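You operate a simulated robot arm through the tools that you are given. There is no shell and no other tool. Be economical: measure what you need, move in short steps, check, and stop when the job is done.

The job below is to be done with a simulated robot arm. You get a single attempt, and the scene is never put back.

## Task
Give the white bowl one portion of oats and one of flakes; set it on the grey mat.
Fine: half a turn is a portion; spill nothing.
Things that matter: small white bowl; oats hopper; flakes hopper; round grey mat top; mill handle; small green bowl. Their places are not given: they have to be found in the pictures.

It is judged by the outcome, as a careful person would: the job done as asked, and still so three seconds after it is handed in. It fails if anything else is knocked over, pushed out of place, dropped, spilled or broken.

## Robot
A 7-joint arm with a two-finger parallel gripper, fixed in place. Base frame: the origin is at the foot of the arm, x ahead of it, y to its left, z up; the work surface is at about z = 0. Readings come in m, rad, newtons and seconds.
With the tool pointing down near the work surface it reaches from about 0.24 to 0.62 m from the base axis. Its first joint turns from -1.152 to 1.152 rad. Payload 2.6 kg.
The tool frame sits at the grasp point between the pads (the TCP): z along the fingers, y along the line on which they close. The tips reach 0.03 m beyond it. Largest opening 0.094 m; finger width 0.028, thickness 0.01; the body of the gripper, 0.05 by 0.096 m, starts 0.055 m behind the TCP.
Orientation is that of the tool frame in the base frame, as [roll, pitch, yaw] about the fixed x, y, z axes, in that order (R = Rz(yaw) Ry(pitch) Rx(roll)). With the fingers straight down and closing along the base's y, the tool's x points along the base's -x, its y along +y and its z along -z.

## Interface
- The arm moves only by the tool servo_tool. Its argument "increments" is one flat list of numbers, 7 for each row, row after row: the shift along the tool's x, y, z in units of 500 mm (1.0 is 500 mm), then the turn, a rotation vector about the tool's x, y, z in units of 60 degrees (1.0 is 60 degrees), then the finger opening in m, from 0 to 0.094. In form: [x, y, z, rx, ry, rz, jaw, x, y, z, rx, ry, rz, jaw, ...]. A call has 1 to 10 rows; each row is the pose to reach, as a shift and turn from the pose commanded when the call began, along the tool's axes at that moment. A call with a number of a shift or a turn outside -1 to 1 is refused whole. Rows are played at 5 a second. More than 0.05 m and 0.15 rad between two rows, or a gripper value outside its range, and nothing of the call is played. A pose out of reach is approached as far as the arm can. The call stops where the force on the tool passes 40 N (or 10 N more than at its start, if that is more) or the arm is blocked; 0.2 s more then pass. Each finger travels about 0.072 m/s and halts on what it meets, pressing with about 44 N; the grip force reading is that of the motor and also rises with nothing between the fingers. The clock runs only during rows and for 0.2 s after the last one: add rows that repeat a pose to give the fingers time. The reply holds the time, the measured pose of the TCP, the force on the tool along the base axes, the opening and the grip force, in the units named above and with some noise, and new pictures: "pictures" is both (left out), scene, wrist or none.
- Cameras (640 x 400 px; columns grow to the right, rows downward): "scene" is fixed at [0.0435, 0.4274, 0.5705]; the picture's right is [-0.80, -0.60, 0.00], its down [-0.34, 0.46, -0.82] and it looks along [0.49, -0.66, -0.57] (base axes); focal length 305 px, centre (320, 200). "wrist" rides on the gripper at [-0.037, 0, -0.058] in the tool frame; the picture's right is [0.00, -1.00, 0.00], its down [0.97, 0.00, -0.24] and it looks along [0.24, 0.00, 0.97] (tool axes); focal length 218 px, centre (320, 200).
- locate(camera, pixels): for up to 12 pixels [column, row] of the newest picture of that camera ("zoom" is the newest enlarged one), the place [x, y, z] in the base frame of the surface seen there, good to about 0.002 m, but the place of the scene camera against the robot may be out by one fixed shift of up to 0.018 m in any direction. The clock stands still meanwhile.
- zoom(camera, box): a new picture of the part [left, top, right, bottom] of that camera's present view, enlarged. The clock stands still meanwhile.
- close_job(): hands the job in; it is judged then, once.

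Keep the steps short. Do not move on a guess: measure, check each grasp and each placing, and mend mistakes. In all there are 80 turns and 150 pictures (those below and enlarged ones count). Leave the gripper open and the arm clear of the work at the hand-in unless told otherwise, and finish with a single line.

The tools are called by a JSON object that holds its "api" and its "payload". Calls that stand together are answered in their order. servo_tool: Moves the arm, as the interface text tells. Its arguments: {"type":"object","properties":{"increments":{"type":"array","items":{"type":"number"}},"pictures":{"type":"string","enum":["both","scene","wrist","none"]}},"required":["increments"]} The other tools are called the same way: locate (camera, pixels) gives the place of the surface under pixels of a picture; zoom (camera, box) takes an enlarged picture of a part of a camera's view; close_job () hands the job in.

At the start:

```text
clock: 0.0
tool_pos: [0.357, -0.0576, 0.3745]
tool_rot: [-3.141, 0.0, -3.141]
force: [-1.2, -0.1, 0.8]
width: 0.0941
gripper_force: 0.1
```

scene: 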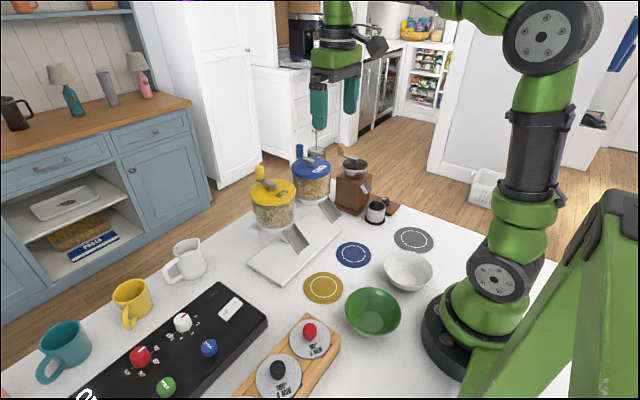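
wrist: 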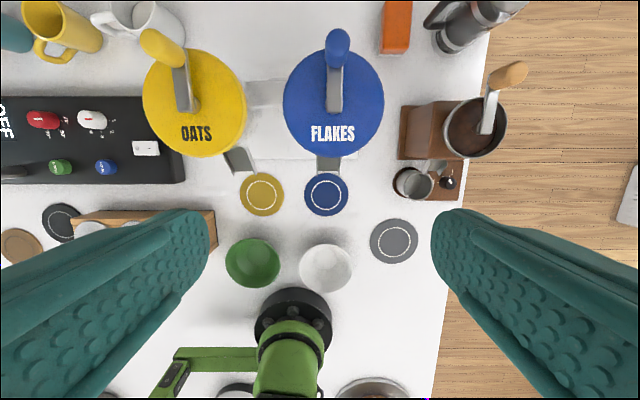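

The oats (yellow) and flakes (blue) hoppers, the mats and the bowls are all visible. I'll enlarge both views first.

{"api": "zoom", "payload": {"camera": "wrist", "box": [120, 10, 440, 300]}}

{"api": "zoom", "payload": {"camera": "scene", "box": [220, 130, 460, 340]}}

{"api": "locate", "payload": {"camera": "wrist", "pixels": [[326, 267], [301, 267], [351, 267], [326, 245], [326, 291], [394, 241], [326, 194], [262, 194], [253, 262], [330, 163], [240, 160], [333, 105]]}}

{"api": "locate", "payload": {"camera": "wrist", "pixels": [[337, 48], [334, 88], [180, 95], [162, 48], [190, 100], [284, 100], [383, 100], [143, 100], [245, 100], [335, 35], [337, 62], [184, 75]]}}

```text
1.38 times, centred on (280, 155) of wrist
```

zoom: 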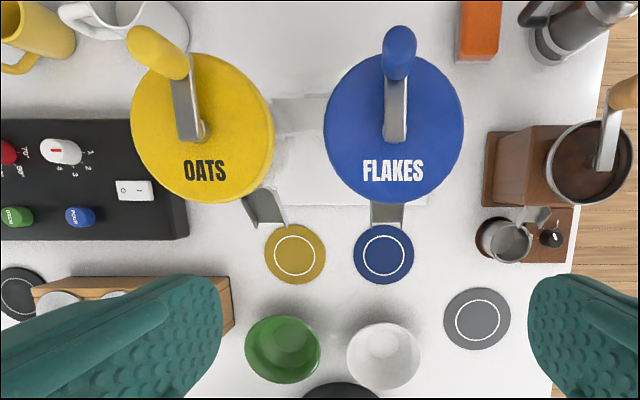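

```text
1.90 times, centred on (340, 235) of scene
```

zoom: 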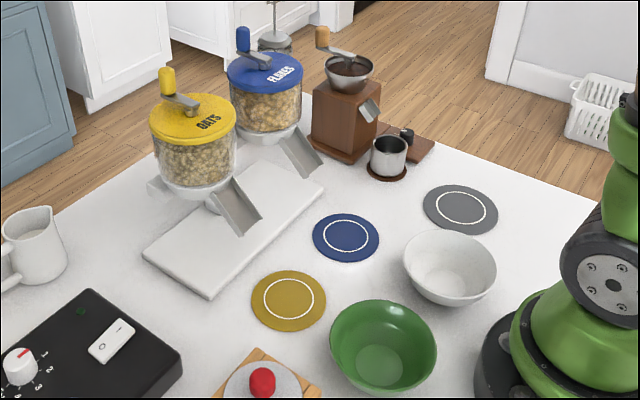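

```text
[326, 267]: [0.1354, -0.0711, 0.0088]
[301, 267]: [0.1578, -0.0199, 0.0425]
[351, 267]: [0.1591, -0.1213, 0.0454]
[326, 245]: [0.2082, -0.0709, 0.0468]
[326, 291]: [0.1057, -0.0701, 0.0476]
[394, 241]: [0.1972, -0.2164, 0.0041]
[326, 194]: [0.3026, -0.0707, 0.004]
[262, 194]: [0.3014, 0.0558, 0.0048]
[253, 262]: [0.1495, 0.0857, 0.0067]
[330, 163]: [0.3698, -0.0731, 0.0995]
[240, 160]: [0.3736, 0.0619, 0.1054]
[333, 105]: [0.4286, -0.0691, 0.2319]
```

```text
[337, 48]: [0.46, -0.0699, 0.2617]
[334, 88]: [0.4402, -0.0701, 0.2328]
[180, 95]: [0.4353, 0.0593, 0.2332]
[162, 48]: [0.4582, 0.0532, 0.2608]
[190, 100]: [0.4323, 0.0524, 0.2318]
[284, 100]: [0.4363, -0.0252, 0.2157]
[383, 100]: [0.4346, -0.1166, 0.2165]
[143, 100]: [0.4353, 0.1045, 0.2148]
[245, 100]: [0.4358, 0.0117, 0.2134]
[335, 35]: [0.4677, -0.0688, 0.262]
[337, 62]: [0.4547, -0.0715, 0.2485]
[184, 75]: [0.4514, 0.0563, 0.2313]
```

The white bowl is at about (0.157, -0.071) with a 0.10 m rim. The grey mat is at (0.197, -0.216), and the cranks have upright knobs. Next I'll measure the spouts, the slab and the knobs in both views.

{"api": "zoom", "payload": {"camera": "wrist", "box": [210, 120, 370, 220]}}

{"api": "zoom", "payload": {"camera": "scene", "box": [240, 140, 360, 260]}}

{"api": "locate", "payload": {"camera": "scene", "pixels": [[414, 239], [353, 255], [323, 288], [341, 217], [332, 223], [309, 244], [298, 250], [326, 199], [288, 226], [311, 161], [273, 186], [300, 262]]}}

{"api": "locate", "payload": {"camera": "wrist", "pixels": [[318, 174], [340, 174], [330, 158], [234, 176], [256, 168], [228, 152], [246, 149], [290, 150], [290, 162], [329, 152], [333, 140], [195, 140]]}}

```text
4.00 times, centred on (290, 170) of wrist
```

zoom: 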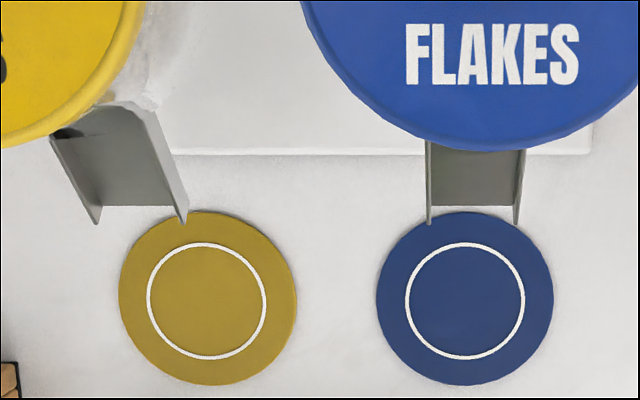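

```text
3.33 times, centred on (300, 200) of scene
```

zoom: 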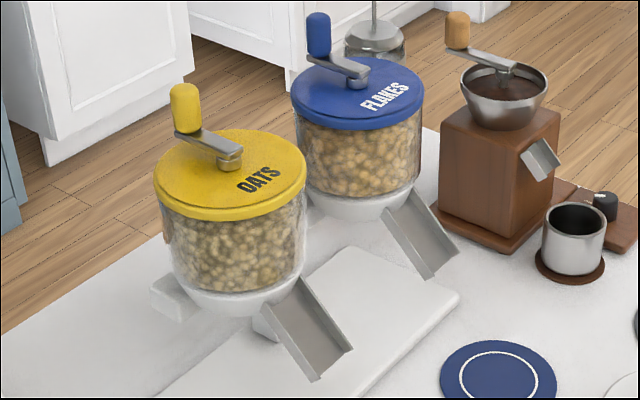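

```text
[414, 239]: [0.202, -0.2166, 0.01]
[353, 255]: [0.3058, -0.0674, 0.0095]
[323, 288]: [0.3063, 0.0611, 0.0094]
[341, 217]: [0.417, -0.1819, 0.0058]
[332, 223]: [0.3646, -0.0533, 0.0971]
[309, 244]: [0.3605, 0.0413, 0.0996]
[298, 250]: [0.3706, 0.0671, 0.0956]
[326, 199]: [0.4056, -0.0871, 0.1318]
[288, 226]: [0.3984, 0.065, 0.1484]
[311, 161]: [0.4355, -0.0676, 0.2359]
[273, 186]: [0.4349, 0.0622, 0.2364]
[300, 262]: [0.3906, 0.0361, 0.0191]
```

```text
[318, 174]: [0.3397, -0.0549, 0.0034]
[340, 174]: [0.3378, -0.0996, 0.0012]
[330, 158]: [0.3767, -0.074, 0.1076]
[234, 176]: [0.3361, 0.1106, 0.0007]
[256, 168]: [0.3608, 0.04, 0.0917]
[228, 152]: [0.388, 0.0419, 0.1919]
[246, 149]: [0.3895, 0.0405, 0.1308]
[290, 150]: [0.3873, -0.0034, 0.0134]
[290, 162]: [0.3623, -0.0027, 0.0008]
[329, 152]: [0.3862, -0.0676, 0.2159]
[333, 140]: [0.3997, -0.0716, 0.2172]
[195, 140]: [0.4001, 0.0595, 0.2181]
```

The scene camera reads about (+0.005, +0.003, +0.006) off against the wrist camera. The spout tips are near x=0.358, z=0.09, with the coloured mats in front of them.

I'll grip the white bowl by its outer right rim, with the tool tilted along the wall. First I move up and over to the right and yaw by 30°.

{"api": "servo_tool", "payload": {"increments": [0.036, -0.028, 0.031, 0, 0, -0.0625, 0.094, 0.072, -0.056, 0.062, 0, 0, -0.125, 0.08, 0.107, -0.083, 0.093, 0, 0, -0.1875, 0.06, 0.143, -0.111, 0.124, 0, 0, -0.25, 0.05, 0.179, -0.139, 0.155, 0, 0, -0.3125, 0.04, 0.214, -0.166, 0.186, 0, 0, -0.375, 0.04, 0.25, -0.194, 0.217, 0, 0, -0.4375, 0.04, 0.286, -0.222, 0.249, 0, 0, -0.5, 0.04]}}

```text
clock: 1.8
tool_pos: [0.2144, -0.1692, 0.2496]
tool_rot: [-3.141, -0.001, -2.617]
force: [0.6, 0.0, 0.1]
width: 0.0402
gripper_force: 0.0
```

scene: 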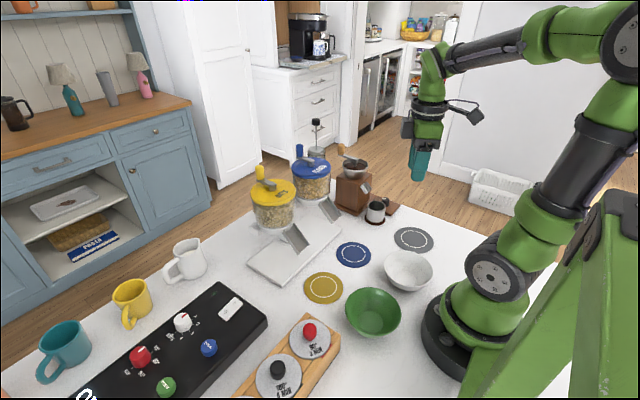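
wrist: 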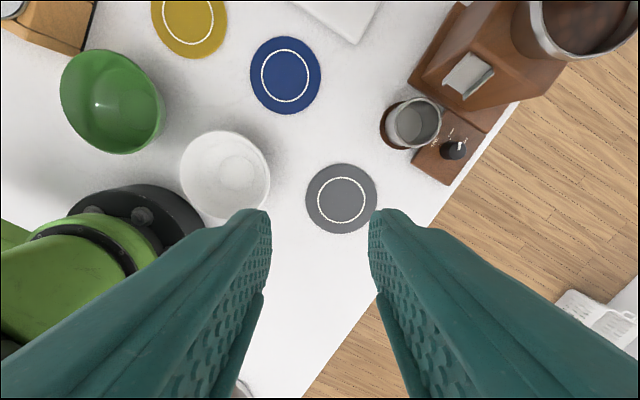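

The bowl is at wrist pixels of about (225,175). I'll measure its rim, its floor, and the mill and cup nearby.

{"api": "locate", "payload": {"camera": "wrist", "pixels": [[182, 175], [268, 178], [226, 133], [222, 217], [257, 147], [194, 147], [238, 172], [341, 198], [412, 122], [455, 148], [466, 72], [285, 75]]}}

{"api": "zoom", "payload": {"camera": "wrist", "box": [160, 110, 300, 230]}}

```text
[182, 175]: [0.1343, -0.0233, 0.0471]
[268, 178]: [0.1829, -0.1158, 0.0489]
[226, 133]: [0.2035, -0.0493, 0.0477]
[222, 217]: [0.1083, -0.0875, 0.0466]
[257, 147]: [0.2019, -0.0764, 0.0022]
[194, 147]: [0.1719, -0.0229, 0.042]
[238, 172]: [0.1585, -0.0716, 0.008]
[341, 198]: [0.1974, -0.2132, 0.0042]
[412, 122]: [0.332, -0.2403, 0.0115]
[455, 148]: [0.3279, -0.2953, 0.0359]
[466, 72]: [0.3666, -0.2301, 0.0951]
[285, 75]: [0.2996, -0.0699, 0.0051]
```

```text
3.33 times, centred on (230, 170) of wrist
```

zoom: 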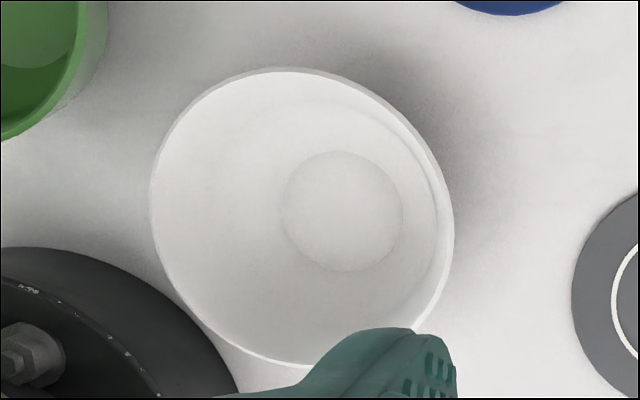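

The bowl's centre is (0.158, -0.070), with rim radius 0.051 and rim height 0.048. Next I tilt 25° and go down to about 0.09 m above the rim grip point.

{"api": "servo_tool", "payload": {"increments": [0, 0.009, 0.04, -0.0695, 0, 0, 0.04, -0.001, 0.018, 0.08, -0.139, 0, 0, 0.04, -0.001, 0.027, 0.12, -0.208, 0, 0, 0.04, -0.001, 0.035, 0.16, -0.278, 0, 0, 0.04, -0.002, 0.044, 0.2, -0.347, 0, 0, 0.04, -0.002, 0.053, 0.24, -0.4167, 0, 0, 0.04]}}

```text
clock: 3.2
tool_pos: [0.2012, -0.1441, 0.1299]
tool_rot: [2.704, -0.001, -2.616]
force: [-0.2, -0.9, -0.2]
width: 0.0401
gripper_force: 0.0
```

scene: 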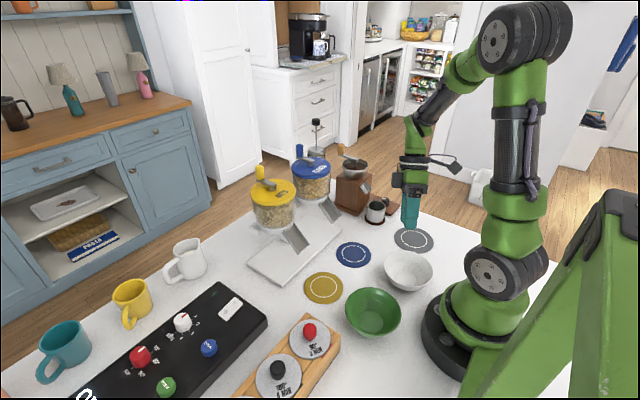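
wrist: 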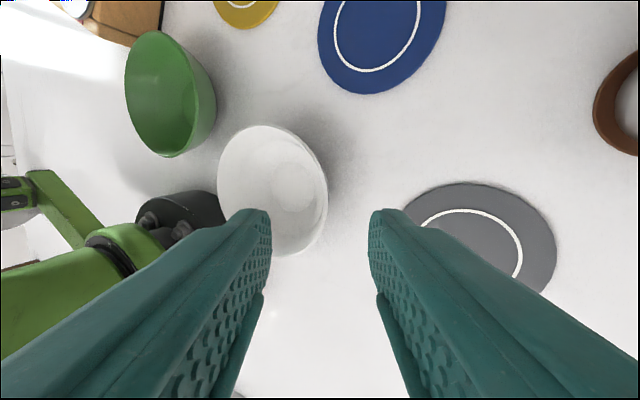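

The tilt is right, and the approach line runs down the tool axis. I'll go most of the way, then look.

{"api": "servo_tool", "payload": {"increments": [0, -0.002, 0.05, 0, 0, 0, 0.04, 0, -0.004, 0.1, 0, 0, 0, 0.04, 0.001, -0.004, 0.13, 0, 0, 0, 0.04]}}

{"api": "zoom", "payload": {"camera": "scene", "box": [350, 180, 470, 300]}}

```text
clock: 4.0
tool_pos: [0.189, -0.1223, 0.0697]
tool_rot: [2.707, 0.0, -2.618]
force: [-0.6, 0.8, 0.4]
width: 0.0401
gripper_force: 0.2
```

scene: 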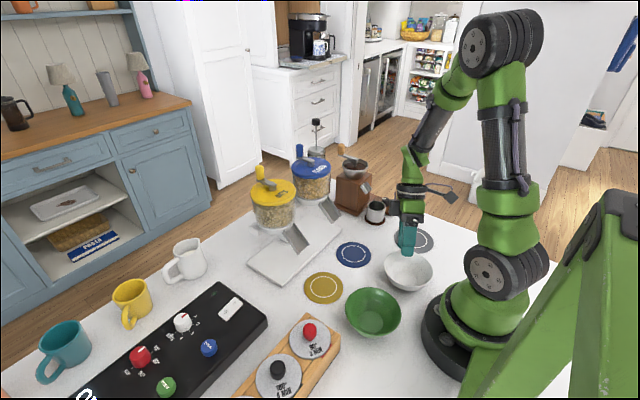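
wrist: 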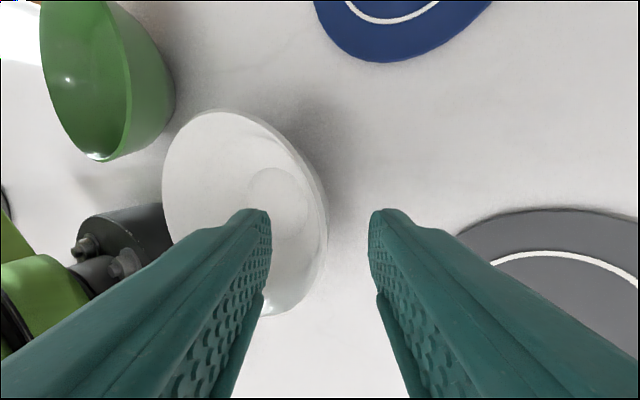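

```text
3.33 times, centred on (410, 240) of scene
```

zoom: 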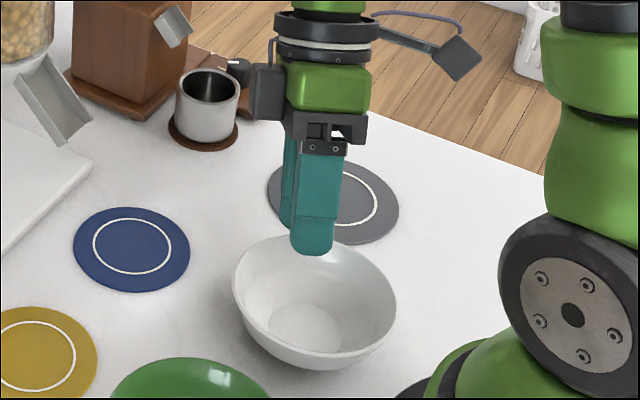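

The left finger is over the inside and the right finger is outside the rim. I'll go down the last 0.019 m, then close.

{"api": "servo_tool", "payload": {"increments": [0, 0, 0.02, 0, 0, 0, 0.04, 0, 0, 0.038, 0, 0, 0, 0.04, 0, 0, 0.038, 0, 0, 0, 0.025, 0, 0, 0.038, 0, 0, 0, 0.012, 0, 0, 0.038, 0, 0, 0, 0, 0, 0, 0.038, 0, 0, 0, 0]}}

{"api": "zoom", "payload": {"camera": "scene", "box": [350, 180, 470, 300]}}

```text
clock: 5.4
tool_pos: [0.1845, -0.1154, 0.0521]
tool_rot: [2.705, 0.0, -2.618]
force: [-1.4, 0.3, -0.6]
width: 0.0061
gripper_force: 40.2
```

scene: 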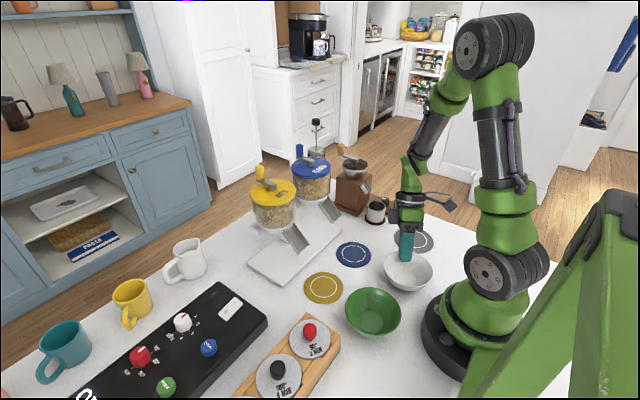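
wrist: 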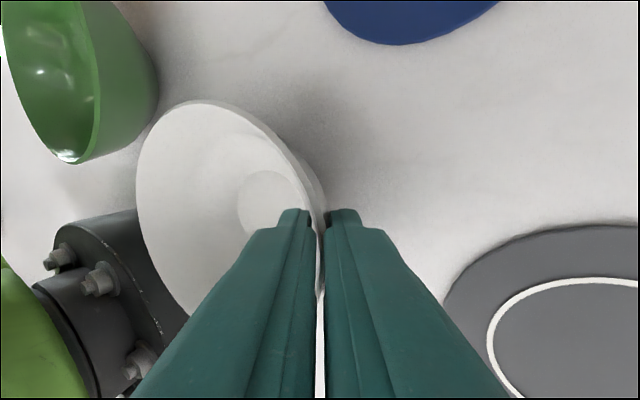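

```text
3.33 times, centred on (410, 240) of scene
```

zoom: 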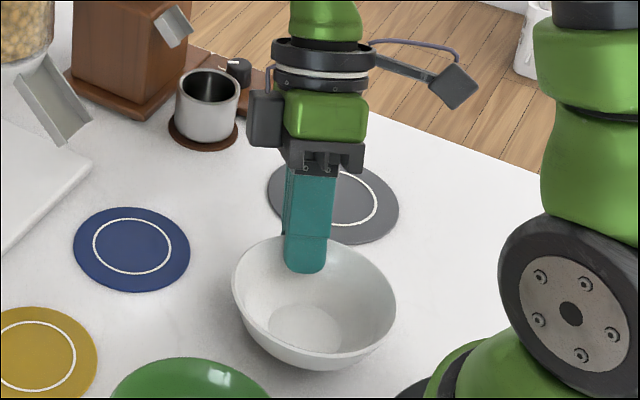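

The rim is held, with width 0.006 and 40 N. I'll lift 0.03 m and check that the bowl stays level.

{"api": "servo_tool", "payload": {"increments": [0, 0.012, -0.027, 0, 0, 0, 0, 0, 0.0253, -0.0544, 0, 0, 0, 0, 0, 0.0253, -0.0544, 0, 0, 0, 0]}}

{"api": "zoom", "payload": {"camera": "scene", "box": [340, 170, 480, 310]}}

```text
clock: 6.2
tool_pos: [0.1834, -0.1156, 0.0829]
tool_rot: [2.706, -0.002, -2.619]
force: [-0.5, -0.1, -2.8]
width: 0.0062
gripper_force: 40.5
```

scene: 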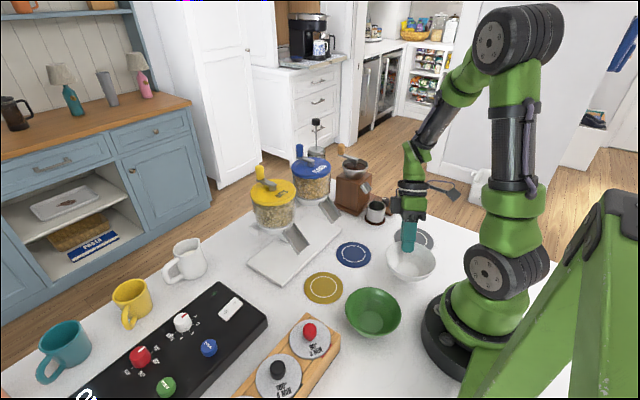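
wrist: 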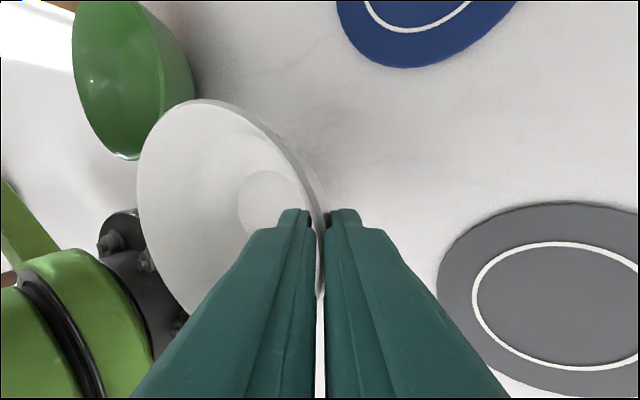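

```text
2.86 times, centred on (410, 240) of scene
```

zoom: 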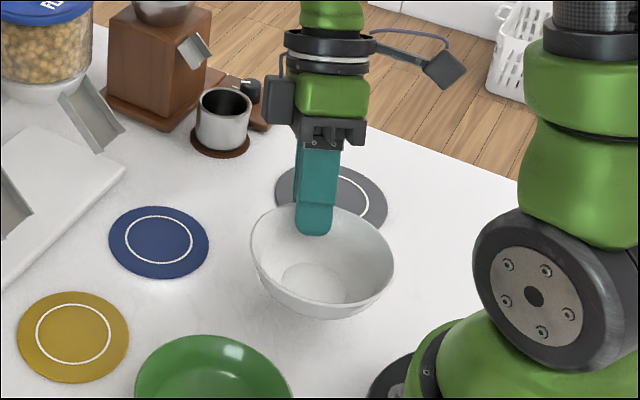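

The bowl is level and unchanged in the wrist view. I'll carry it to x=0.28 in front of the flakes spout, turning -30° about the vertical.

{"api": "servo_tool", "payload": {"increments": [-0.0265, -0.0168, -0.0078, 0, -0.0352, 0.0755, 0, -0.053, -0.0337, -0.0157, 0, -0.0703, 0.151, 0, -0.0794, -0.0505, -0.0235, 0, -0.1055, 0.2265, 0, -0.106, -0.0673, -0.0313, 0, -0.1407, 0.302, 0, -0.1323, -0.0842, -0.039, 0, -0.1758, 0.3775, 0, -0.1588, -0.101, -0.047, 0, -0.211, 0.453, 0, -0.1588, -0.101, -0.047, 0, -0.211, 0.453, 0]}}

{"api": "zoom", "payload": {"camera": "scene", "box": [280, 150, 440, 310]}}

```text
clock: 7.8
tool_pos: [0.2812, -0.1247, 0.0829]
tool_rot: [2.705, 0.001, 3.14]
force: [0.1, 0.1, -1.7]
width: 0.0063
gripper_force: 41.0
```

scene: 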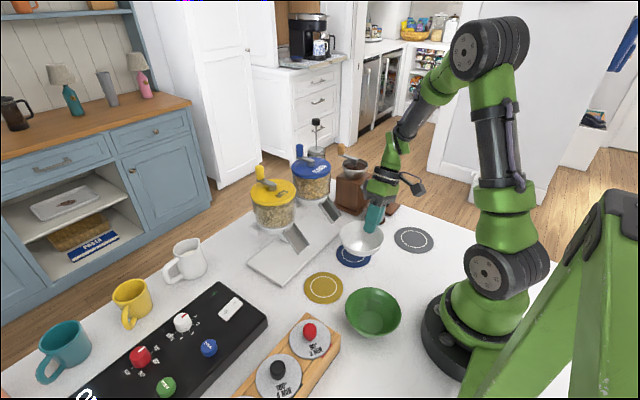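
wrist: 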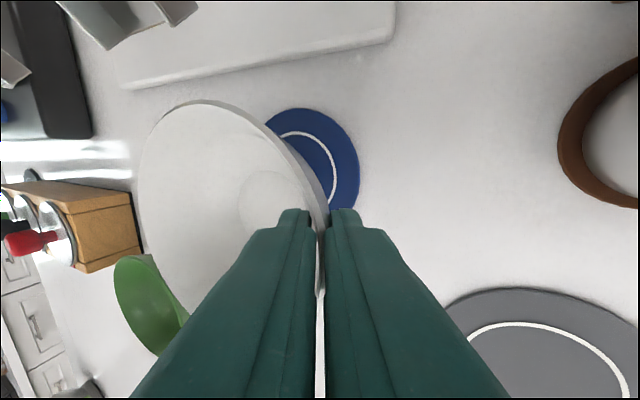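

```text
2.50 times, centred on (360, 230) of scene
```

zoom: 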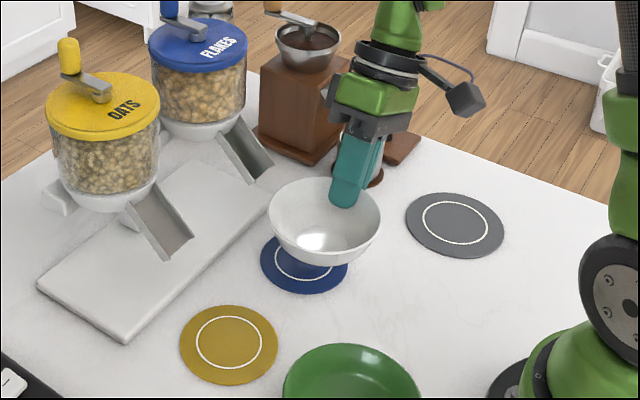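

I'll check where the bowl's centre is against the gripper by locating the rim.

{"api": "locate", "payload": {"camera": "zoom", "pixels": [[270, 208], [380, 218], [312, 182], [310, 248], [360, 242], [318, 220], [264, 172], [250, 182]]}}

{"api": "locate", "payload": {"camera": "wrist", "pixels": [[140, 190], [200, 103], [250, 120], [290, 155], [155, 130], [265, 195], [165, 285], [322, 145], [335, 180], [150, 22], [177, 22]]}}

```text
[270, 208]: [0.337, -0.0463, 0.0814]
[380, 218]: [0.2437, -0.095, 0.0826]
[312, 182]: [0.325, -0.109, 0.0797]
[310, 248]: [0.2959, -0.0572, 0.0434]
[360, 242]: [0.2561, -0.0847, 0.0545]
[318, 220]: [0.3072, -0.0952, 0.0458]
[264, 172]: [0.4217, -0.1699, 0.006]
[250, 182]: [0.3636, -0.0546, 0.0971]
```

```text
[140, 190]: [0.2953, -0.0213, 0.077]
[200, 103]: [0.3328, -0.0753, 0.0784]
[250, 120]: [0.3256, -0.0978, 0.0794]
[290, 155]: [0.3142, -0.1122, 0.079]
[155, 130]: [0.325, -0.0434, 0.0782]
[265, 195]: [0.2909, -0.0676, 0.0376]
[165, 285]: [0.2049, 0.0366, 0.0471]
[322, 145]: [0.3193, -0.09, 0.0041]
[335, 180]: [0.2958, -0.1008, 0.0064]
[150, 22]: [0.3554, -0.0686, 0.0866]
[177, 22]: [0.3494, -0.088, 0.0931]
```

The bowl's centre is (0.2815, -0.0715), it is level, and the rim is at z 0.079. The spout tip is at x≈0.352, z≈0.087. I'll go down 18 mm, forward 26 mm under the tip, then down onto the mat.

{"api": "servo_tool", "payload": {"increments": [0, -0.0076, 0.0163, 0, 0, 0, 0, 0, -0.0152, 0.0326, 0, 0, 0, 0, -0.018, -0.0152, 0.0326, 0, 0, 0, 0, -0.036, -0.0152, 0.0326, 0, 0, 0, 0, -0.053, -0.0152, 0.0326, 0, 0, 0, 0, -0.053, -0.019, 0.0405, 0, 0, 0, 0, -0.053, -0.0222, 0.0475, 0, 0, 0, 0, -0.053, -0.0222, 0.0475, 0, 0, 0, 0]}}

{"api": "zoom", "payload": {"camera": "scene", "box": [280, 150, 440, 310]}}

```text
clock: 9.6
tool_pos: [0.3072, -0.1245, 0.0568]
tool_rot: [2.705, 0.001, 3.141]
force: [-0.5, 0.4, 0.0]
width: 0.0064
gripper_force: 41.3
```

scene: 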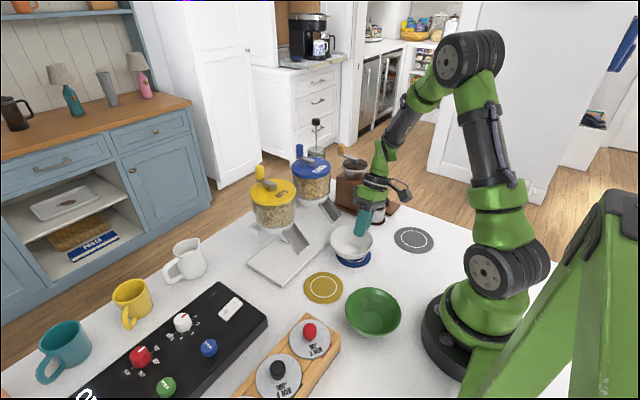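
wrist: 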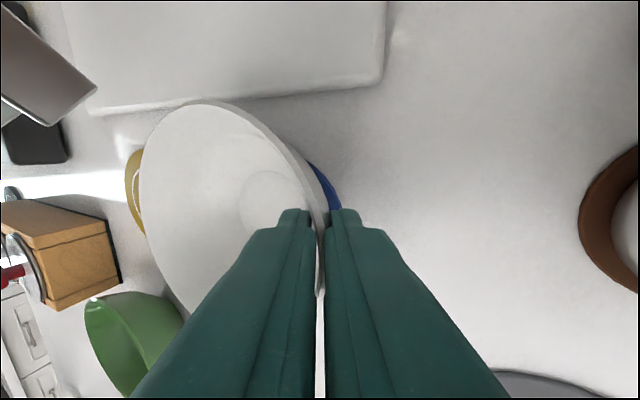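

```text
2.50 times, centred on (360, 230) of scene
```

zoom: 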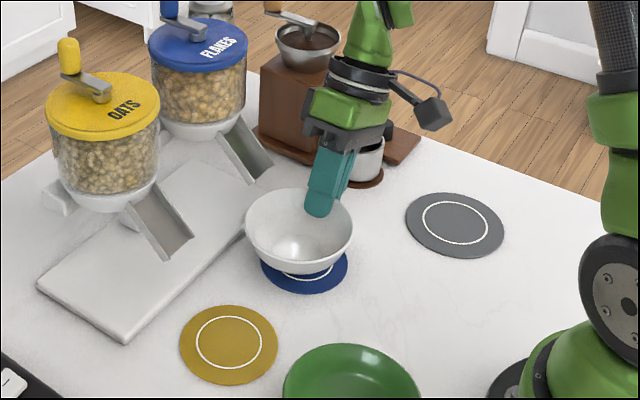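

The vertical force went from about -2 N to 0, so the bowl is resting on the mat. I'll open a little and back out along the tool axis.

{"api": "servo_tool", "payload": {"increments": [0, -0.0008, 0.0018, 0, 0, 0, 0, 0, -0.0008, 0.0018, 0, 0, 0, 0.01, 0, -0.0008, 0.0018, 0, 0, 0, 0.02, 0, 0, 0, 0, 0, 0, 0.03, 0, 0, -0.03, 0, 0, 0, 0.03, 0, 0, -0.08, 0, 0, 0, 0.03, 0, 0, -0.16, 0, 0, 0, 0.03, 0, 0, -0.24, 0, 0, 0, 0.03]}}

{"api": "zoom", "payload": {"camera": "scene", "box": [280, 150, 440, 310]}}

```text
clock: 11.4
tool_pos: [0.3071, -0.1745, 0.1656]
tool_rot: [2.707, 0.0, -3.14]
force: [-0.9, 0.7, -0.2]
width: 0.0302
gripper_force: 0.2
```

scene: 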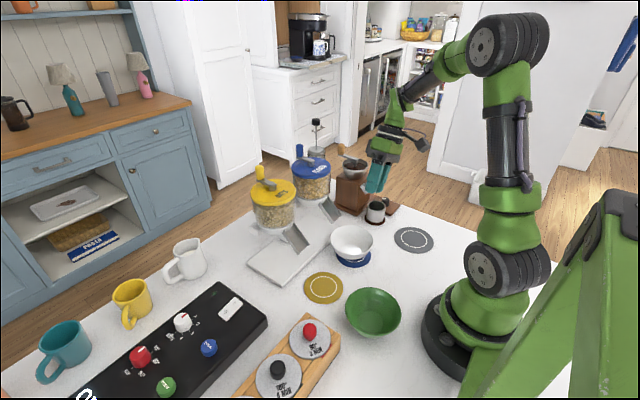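
wrist: 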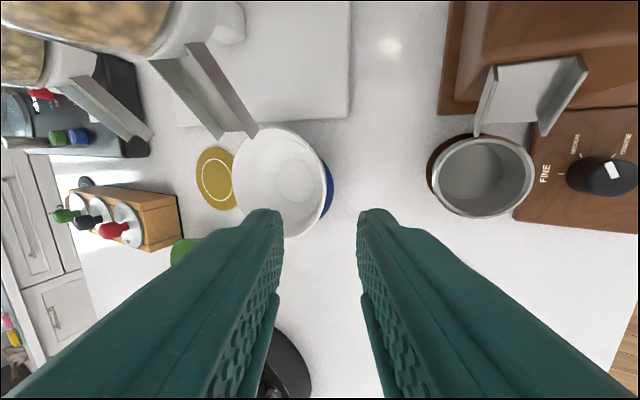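

```text
2.50 times, centred on (360, 230) of scene
```

zoom: 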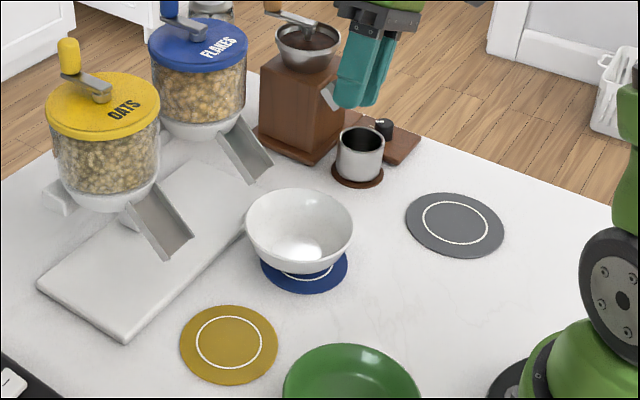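

The bowl stands upright. I'll measure it against the flakes spout.

{"api": "locate", "payload": {"camera": "wrist", "pixels": [[234, 182], [325, 182], [281, 129], [281, 237], [290, 182], [222, 137], [257, 133], [235, 120], [190, 48], [296, 168]]}}

{"api": "zoom", "payload": {"camera": "wrist", "box": [140, 30, 360, 250]}}

```text
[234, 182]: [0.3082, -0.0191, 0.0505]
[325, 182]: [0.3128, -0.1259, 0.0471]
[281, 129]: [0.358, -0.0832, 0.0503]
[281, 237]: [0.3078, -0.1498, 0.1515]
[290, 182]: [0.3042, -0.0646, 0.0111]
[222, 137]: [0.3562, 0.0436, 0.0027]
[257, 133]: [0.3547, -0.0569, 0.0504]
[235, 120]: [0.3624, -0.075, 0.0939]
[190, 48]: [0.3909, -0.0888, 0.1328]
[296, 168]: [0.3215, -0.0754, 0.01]
```

```text
1.82 times, centred on (250, 140) of wrist
```

zoom: 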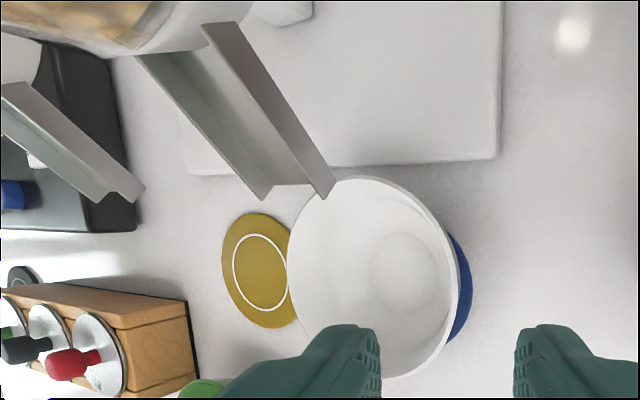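

The bowl's centre is about (0.307, -0.0715), with the spout tip over the far part of the bowl. Next I rise, untilt, and look straight down at the cranks.

{"api": "servo_tool", "payload": {"increments": [0, 0.032, -0.068, 0.07, 0, 0, 0.03, 0, 0.063, -0.136, 0.14, 0, 0, 0.03, 0, 0.095, -0.204, 0.21, 0, 0, 0.03, 0, 0.127, -0.271, 0.28, 0, 0, 0.03, 0, 0.158, -0.339, 0.35, 0, 0, 0.04, 0, 0.19, -0.407, 0.4167, 0, 0, 0.04, -0.06, 0.253, -0.377, 0.4167, 0, 0, 0.04, -0.12, 0.317, -0.348, 0.4167, 0, 0, 0.04, -0.18, 0.38, -0.318, 0.4167, 0, 0, 0.04]}}

```text
clock: 13.4
tool_pos: [0.3979, -0.0692, 0.3891]
tool_rot: [-3.14, -0.001, 3.139]
force: [0.6, 0.3, -0.4]
width: 0.0401
gripper_force: 0.0
```

scene: 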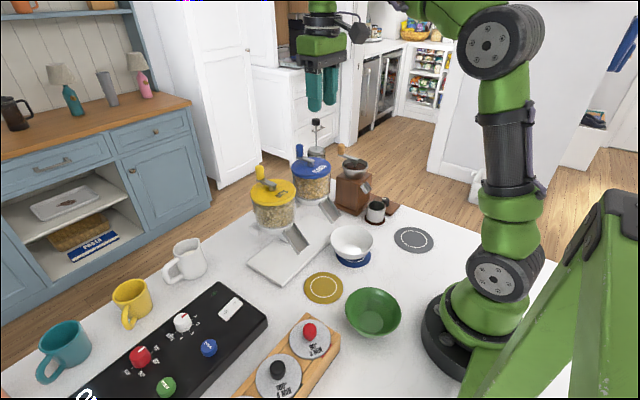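
wrist: 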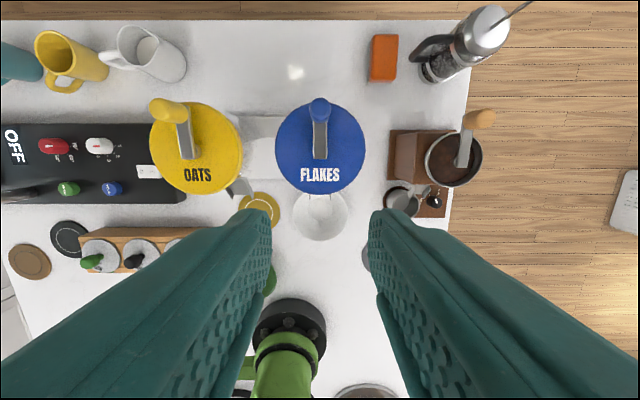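

{"api": "zoom", "payload": {"camera": "wrist", "box": [270, 85, 370, 205]}}

{"api": "zoom", "payload": {"camera": "scene", "box": [280, 130, 350, 200]}}

{"api": "locate", "payload": {"camera": "wrist", "pixels": [[320, 153], [320, 140], [320, 128], [319, 108], [319, 101], [311, 108], [328, 108], [320, 118], [277, 150], [364, 150], [319, 103], [320, 192]]}}

{"api": "locate", "payload": {"camera": "scene", "pixels": [[299, 146], [299, 152], [299, 158], [304, 160], [318, 166], [317, 169]]}}

```text
3.33 times, centred on (320, 145) of wrist
```

zoom: 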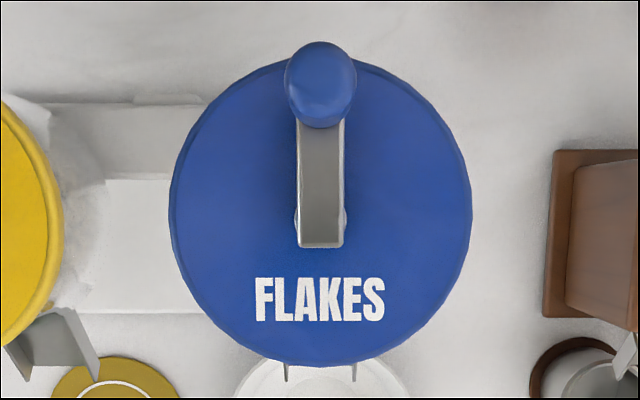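

```text
5.71 times, centred on (315, 165) of scene
```

zoom: 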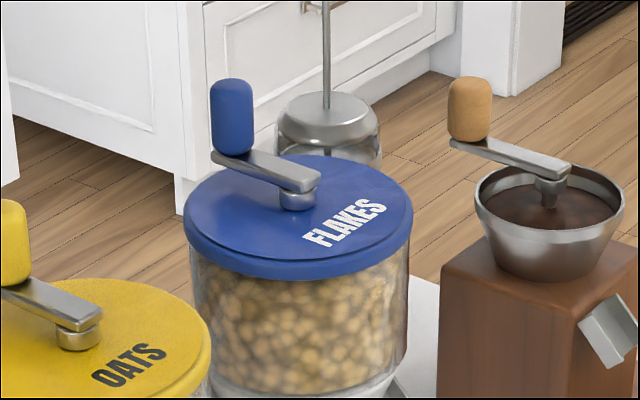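

```text
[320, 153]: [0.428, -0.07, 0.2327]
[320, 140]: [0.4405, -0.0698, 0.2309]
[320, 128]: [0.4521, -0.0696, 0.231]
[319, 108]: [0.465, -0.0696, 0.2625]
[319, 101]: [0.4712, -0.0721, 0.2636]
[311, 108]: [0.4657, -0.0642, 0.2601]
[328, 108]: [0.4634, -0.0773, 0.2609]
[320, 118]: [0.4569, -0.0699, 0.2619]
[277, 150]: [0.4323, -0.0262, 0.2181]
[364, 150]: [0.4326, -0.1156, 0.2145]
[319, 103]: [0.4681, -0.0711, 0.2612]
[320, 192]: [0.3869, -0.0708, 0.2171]
```

```text
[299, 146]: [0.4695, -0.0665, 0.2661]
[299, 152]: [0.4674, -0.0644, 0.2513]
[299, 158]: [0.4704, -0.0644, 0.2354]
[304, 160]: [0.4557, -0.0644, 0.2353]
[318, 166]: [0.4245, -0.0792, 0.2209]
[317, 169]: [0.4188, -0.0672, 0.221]
```

The flakes crank axis is about (0.432, -0.071). The knob is at about (0.4645, -0.0707) with its top at z 0.263, and the crank arm top is at z 0.232.

I'll turn it clockwise with the tool following the crank, starting with the tool rotated -90°. First I go above the knob while yawing.

{"api": "servo_tool", "payload": {"increments": [-0.017, 0, 0.015, 0, 0, -0.125, 0.04, -0.033, 0, 0.03, 0, 0, -0.25, 0.04, -0.05, -0.001, 0.045, 0, 0, -0.375, 0.04, -0.066, -0.001, 0.059, 0, 0, -0.5, 0.04, -0.083, -0.002, 0.074, 0, 0, -0.625, 0.04, -0.1, -0.002, 0.089, 0, 0, -0.75, 0.04, -0.117, -0.003, 0.104, 0, 0, -0.875, 0.04, -0.133, -0.003, 0.118, 0, 0, -1.0, 0.04], "pictures": "none"}}

{"api": "servo_tool", "payload": {"increments": [0, 0, 0, 0, 0, -0.125, 0.04, 0, 0, 0, 0, 0, -0.25, 0.04, 0, 0, 0, 0, 0, -0.375, 0.04, 0, 0, 0, 0, 0, -0.5, 0.04, 0, 0, 0, 0, 0, -0.5, 0.04]}}

```text
clock: 15.2
tool_pos: [0.465, -0.0719, 0.3294]
tool_rot: [3.142, 0.002, -2.09]
force: [0.3, 0.3, 1.6]
width: 0.0401
gripper_force: 0.0
```

```text
clock: 16.4
tool_pos: [0.464, -0.0715, 0.3298]
tool_rot: [-3.141, 0.0, -1.569]
force: [0.5, 0.5, 0.8]
width: 0.0401
gripper_force: 0.1
```

scene: 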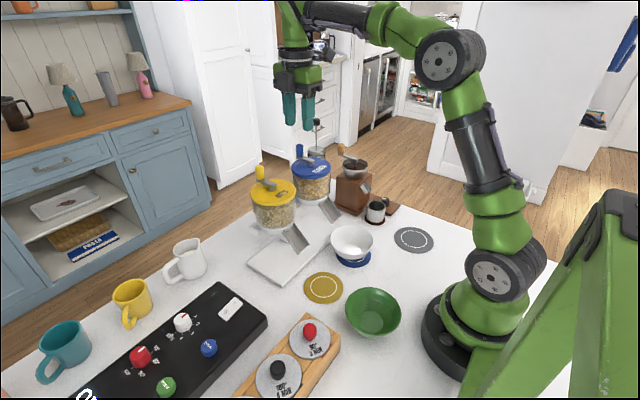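
wrist: 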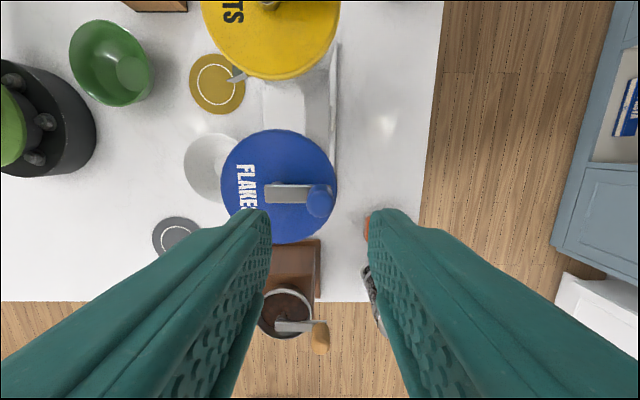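

The knob at (319,202) lies on the line between the fingers. I'll measure it once more.

{"api": "locate", "payload": {"camera": "wrist", "pixels": [[320, 200], [312, 200], [328, 200], [320, 191], [320, 208], [272, 194], [290, 194], [222, 186], [337, 186]]}}

{"api": "zoom", "payload": {"camera": "wrist", "box": [240, 150, 360, 230]}}

```text
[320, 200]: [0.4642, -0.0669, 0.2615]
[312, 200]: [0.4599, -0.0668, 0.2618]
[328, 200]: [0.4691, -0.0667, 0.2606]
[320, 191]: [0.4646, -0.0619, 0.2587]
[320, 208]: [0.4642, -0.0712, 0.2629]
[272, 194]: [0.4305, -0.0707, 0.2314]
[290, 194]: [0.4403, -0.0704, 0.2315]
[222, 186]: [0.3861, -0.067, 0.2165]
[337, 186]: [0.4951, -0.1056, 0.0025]
```

```text
5.00 times, centred on (300, 190) of wrist
```

zoom: 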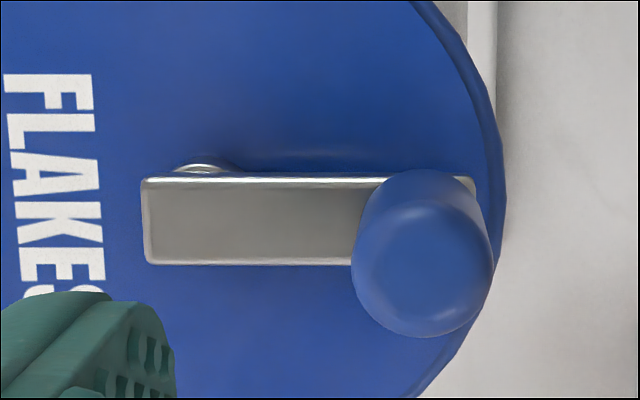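

The axis is at (0.4315, -0.0708), the knob at (0.4643, -0.071), so the crank radius is 0.0328. I'll go down to z 0.267, which puts the tips just above the crank arm, and close on the knob.

{"api": "servo_tool", "payload": {"increments": [0, 0, 0.05, 0, 0, 0, 0.04, 0, 0, 0.1, 0, 0, 0, 0.04, 0, 0, 0.125, 0, 0, 0, 0.04, 0, 0, 0.125, 0, 0, 0, 0.03, 0, 0, 0.125, 0, 0, 0, 0.02, 0, 0, 0.125, 0, 0, 0, 0.012, 0, 0, 0.125, 0, 0, 0, 0.01]}}

{"api": "zoom", "payload": {"camera": "scene", "box": [270, 110, 360, 200]}}

```text
clock: 18.0
tool_pos: [0.4642, -0.072, 0.2673]
tool_rot: [-3.14, 0.0, -1.57]
force: [12.1, -0.7, -5.0]
width: 0.0171
gripper_force: 45.1
```

scene: 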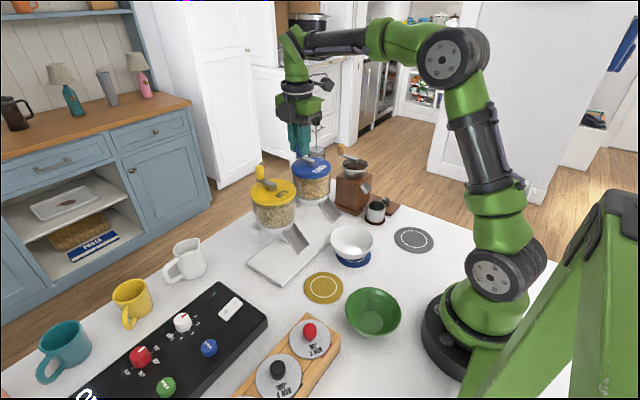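
wrist: 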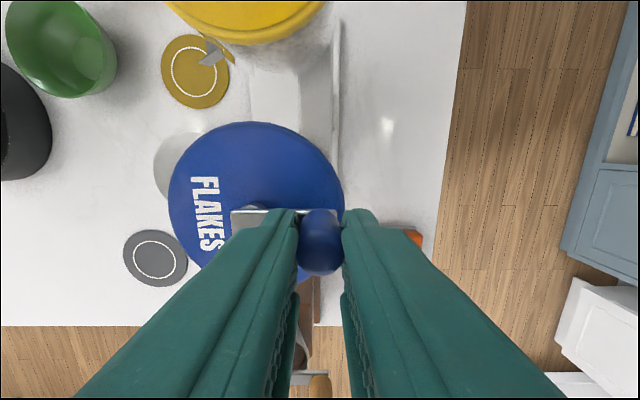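

```text
4.44 times, centred on (315, 155) of scene
```

zoom: 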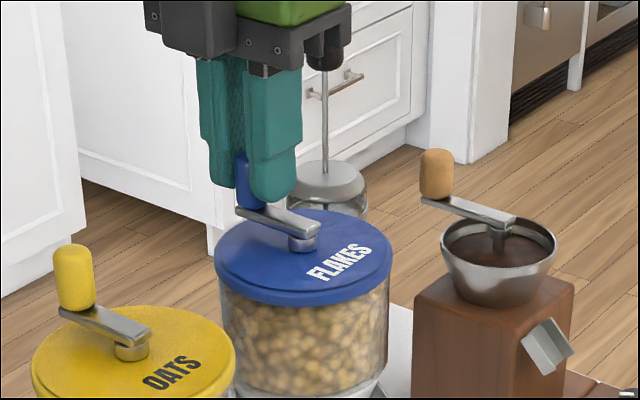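

The knob is held at width 0.017. The 12 N along x means the knob sits about 1 mm further out, so I'll use radius 0.034. I'll turn the first 30° clockwise as a test.

{"api": "servo_tool", "payload": {"increments": [0.0057, -0.0022, 0.125, 0, 0, 0.1, 0.01], "pictures": "none"}}

```text
refused: row 1 steps farther than a row can; nothing moved
```

That row wrongly carried the old z value and was refused, so nothing moved. I'll resend it with z = 0.

{"api": "servo_tool", "payload": {"increments": [0.0057, -0.0022, 0, 0, 0, 0.1, 0.01, 0.0127, -0.0011, 0, 0, 0, 0.2, 0.01, 0.0196, 0.0007, 0, 0, 0, 0.3, 0.01, 0.0263, 0.0033, 0, 0, 0, 0.4, 0.01, 0.0326, 0.0065, 0, 0, 0, 0.5, 0.01]}}

{"api": "zoom", "payload": {"camera": "scene", "box": [270, 110, 410, 270]}}

```text
clock: 19.2
tool_pos: [0.4597, -0.0868, 0.268]
tool_rot: [3.136, 0.001, -2.099]
force: [-29.3, 1.0, 2.3]
width: 0.017
gripper_force: 45.0
```

scene: 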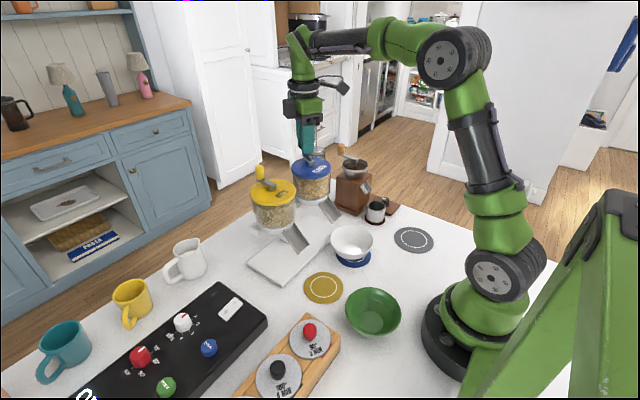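
wrist: 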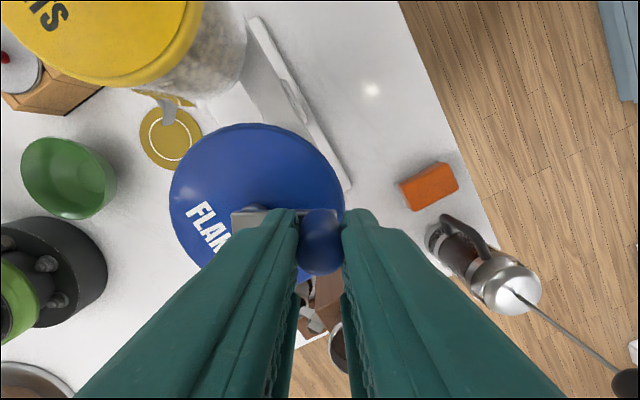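

```text
2.50 times, centred on (340, 190) of scene
```

zoom: 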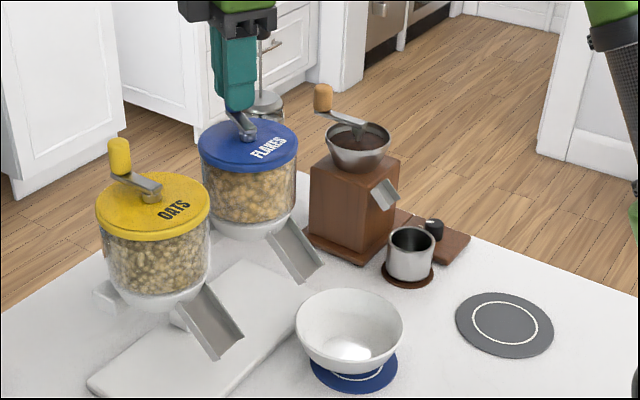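

The crank moved about 30°. The -29 N along x means my path ran about 1.4 mm too wide, so I'll correct to r=0.0328 and turn another 30°.

{"api": "servo_tool", "payload": {"increments": [0.0069, 0.0036, 0, 0, 0, 0.1, 0.01, 0.0136, 0.0046, 0, 0, 0, 0.2, 0.01, 0.0203, 0.0064, 0, 0, 0, 0.3, 0.01, 0.0267, 0.0089, 0, 0, 0, 0.4, 0.01, 0.0328, 0.012, 0, 0, 0, 0.5, 0.01], "pictures": "scene"}}

{"api": "zoom", "payload": {"camera": "scene", "box": [270, 110, 410, 270]}}

```text
clock: 20.4
tool_pos: [0.4469, -0.1, 0.267]
tool_rot: [-3.141, -0.002, -2.619]
force: [-5.0, -5.7, -11.8]
width: 0.0171
gripper_force: 44.9
```

scene: 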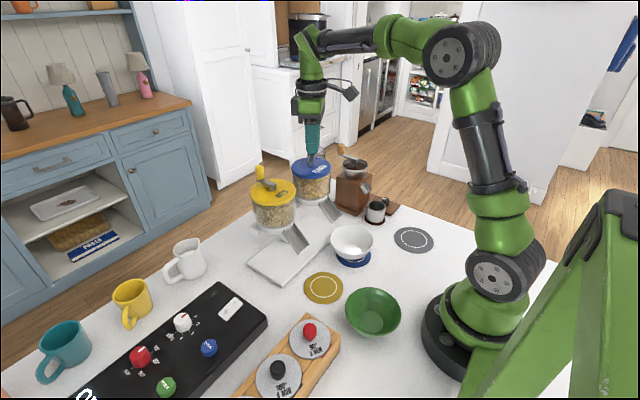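

```text
2.50 times, centred on (340, 190) of scene
```

zoom: 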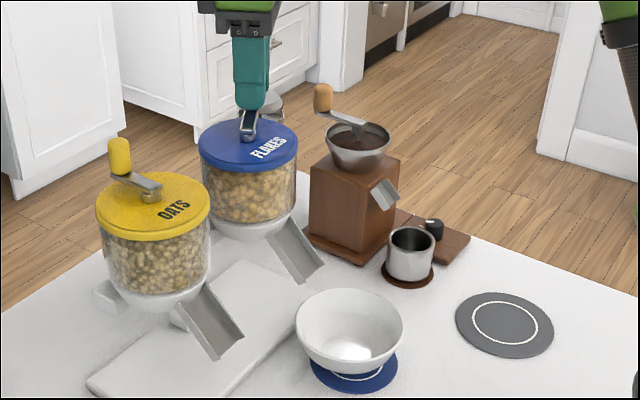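

The forces are now small and the crank is at about 60°. I'll continue on the same circle for 60° more.

{"api": "servo_tool", "payload": {"increments": [0.0069, 0.0004, 0, 0, 0, 0.1, 0.01, 0.0136, 0.0014, 0, 0, 0, 0.2, 0.01, 0.0203, 0.0032, 0, 0, 0, 0.3, 0.01, 0.0267, 0.0057, 0, 0, 0, 0.4, 0.01, 0.0328, 0.0088, 0, 0, 0, 0.5, 0.01, 0.0386, 0.0125, 0, 0, 0, 0.6, 0.01, 0.0439, 0.0168, 0, 0, 0, 0.7, 0.01, 0.0488, 0.0217, 0, 0, 0, 0.8, 0.01, 0.0531, 0.027, 0, 0, 0, 0.9, 0.01, 0.0568, 0.0328, 0, 0, 0, 1.0, 0.01], "pictures": "scene"}}

{"api": "zoom", "payload": {"camera": "scene", "box": [270, 110, 410, 270]}}

```text
clock: 22.6
tool_pos: [0.4134, -0.1012, 0.2687]
tool_rot: [-3.141, -0.002, 2.616]
force: [-14.4, -6.4, -6.0]
width: 0.0169
gripper_force: 45.2
```

scene: 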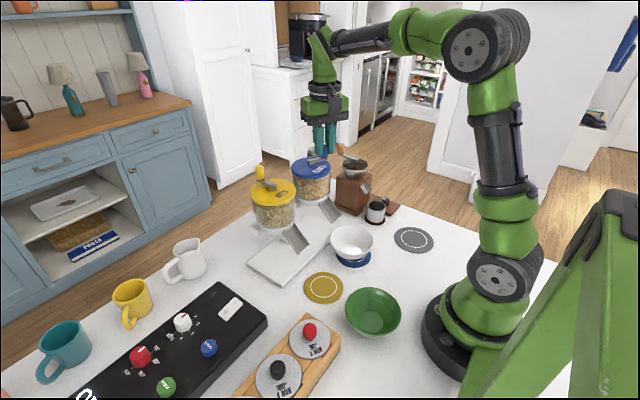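

```text
2.50 times, centred on (340, 190) of scene
```

zoom: 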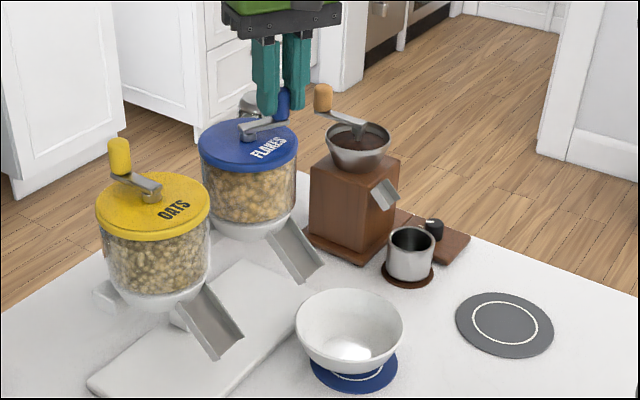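

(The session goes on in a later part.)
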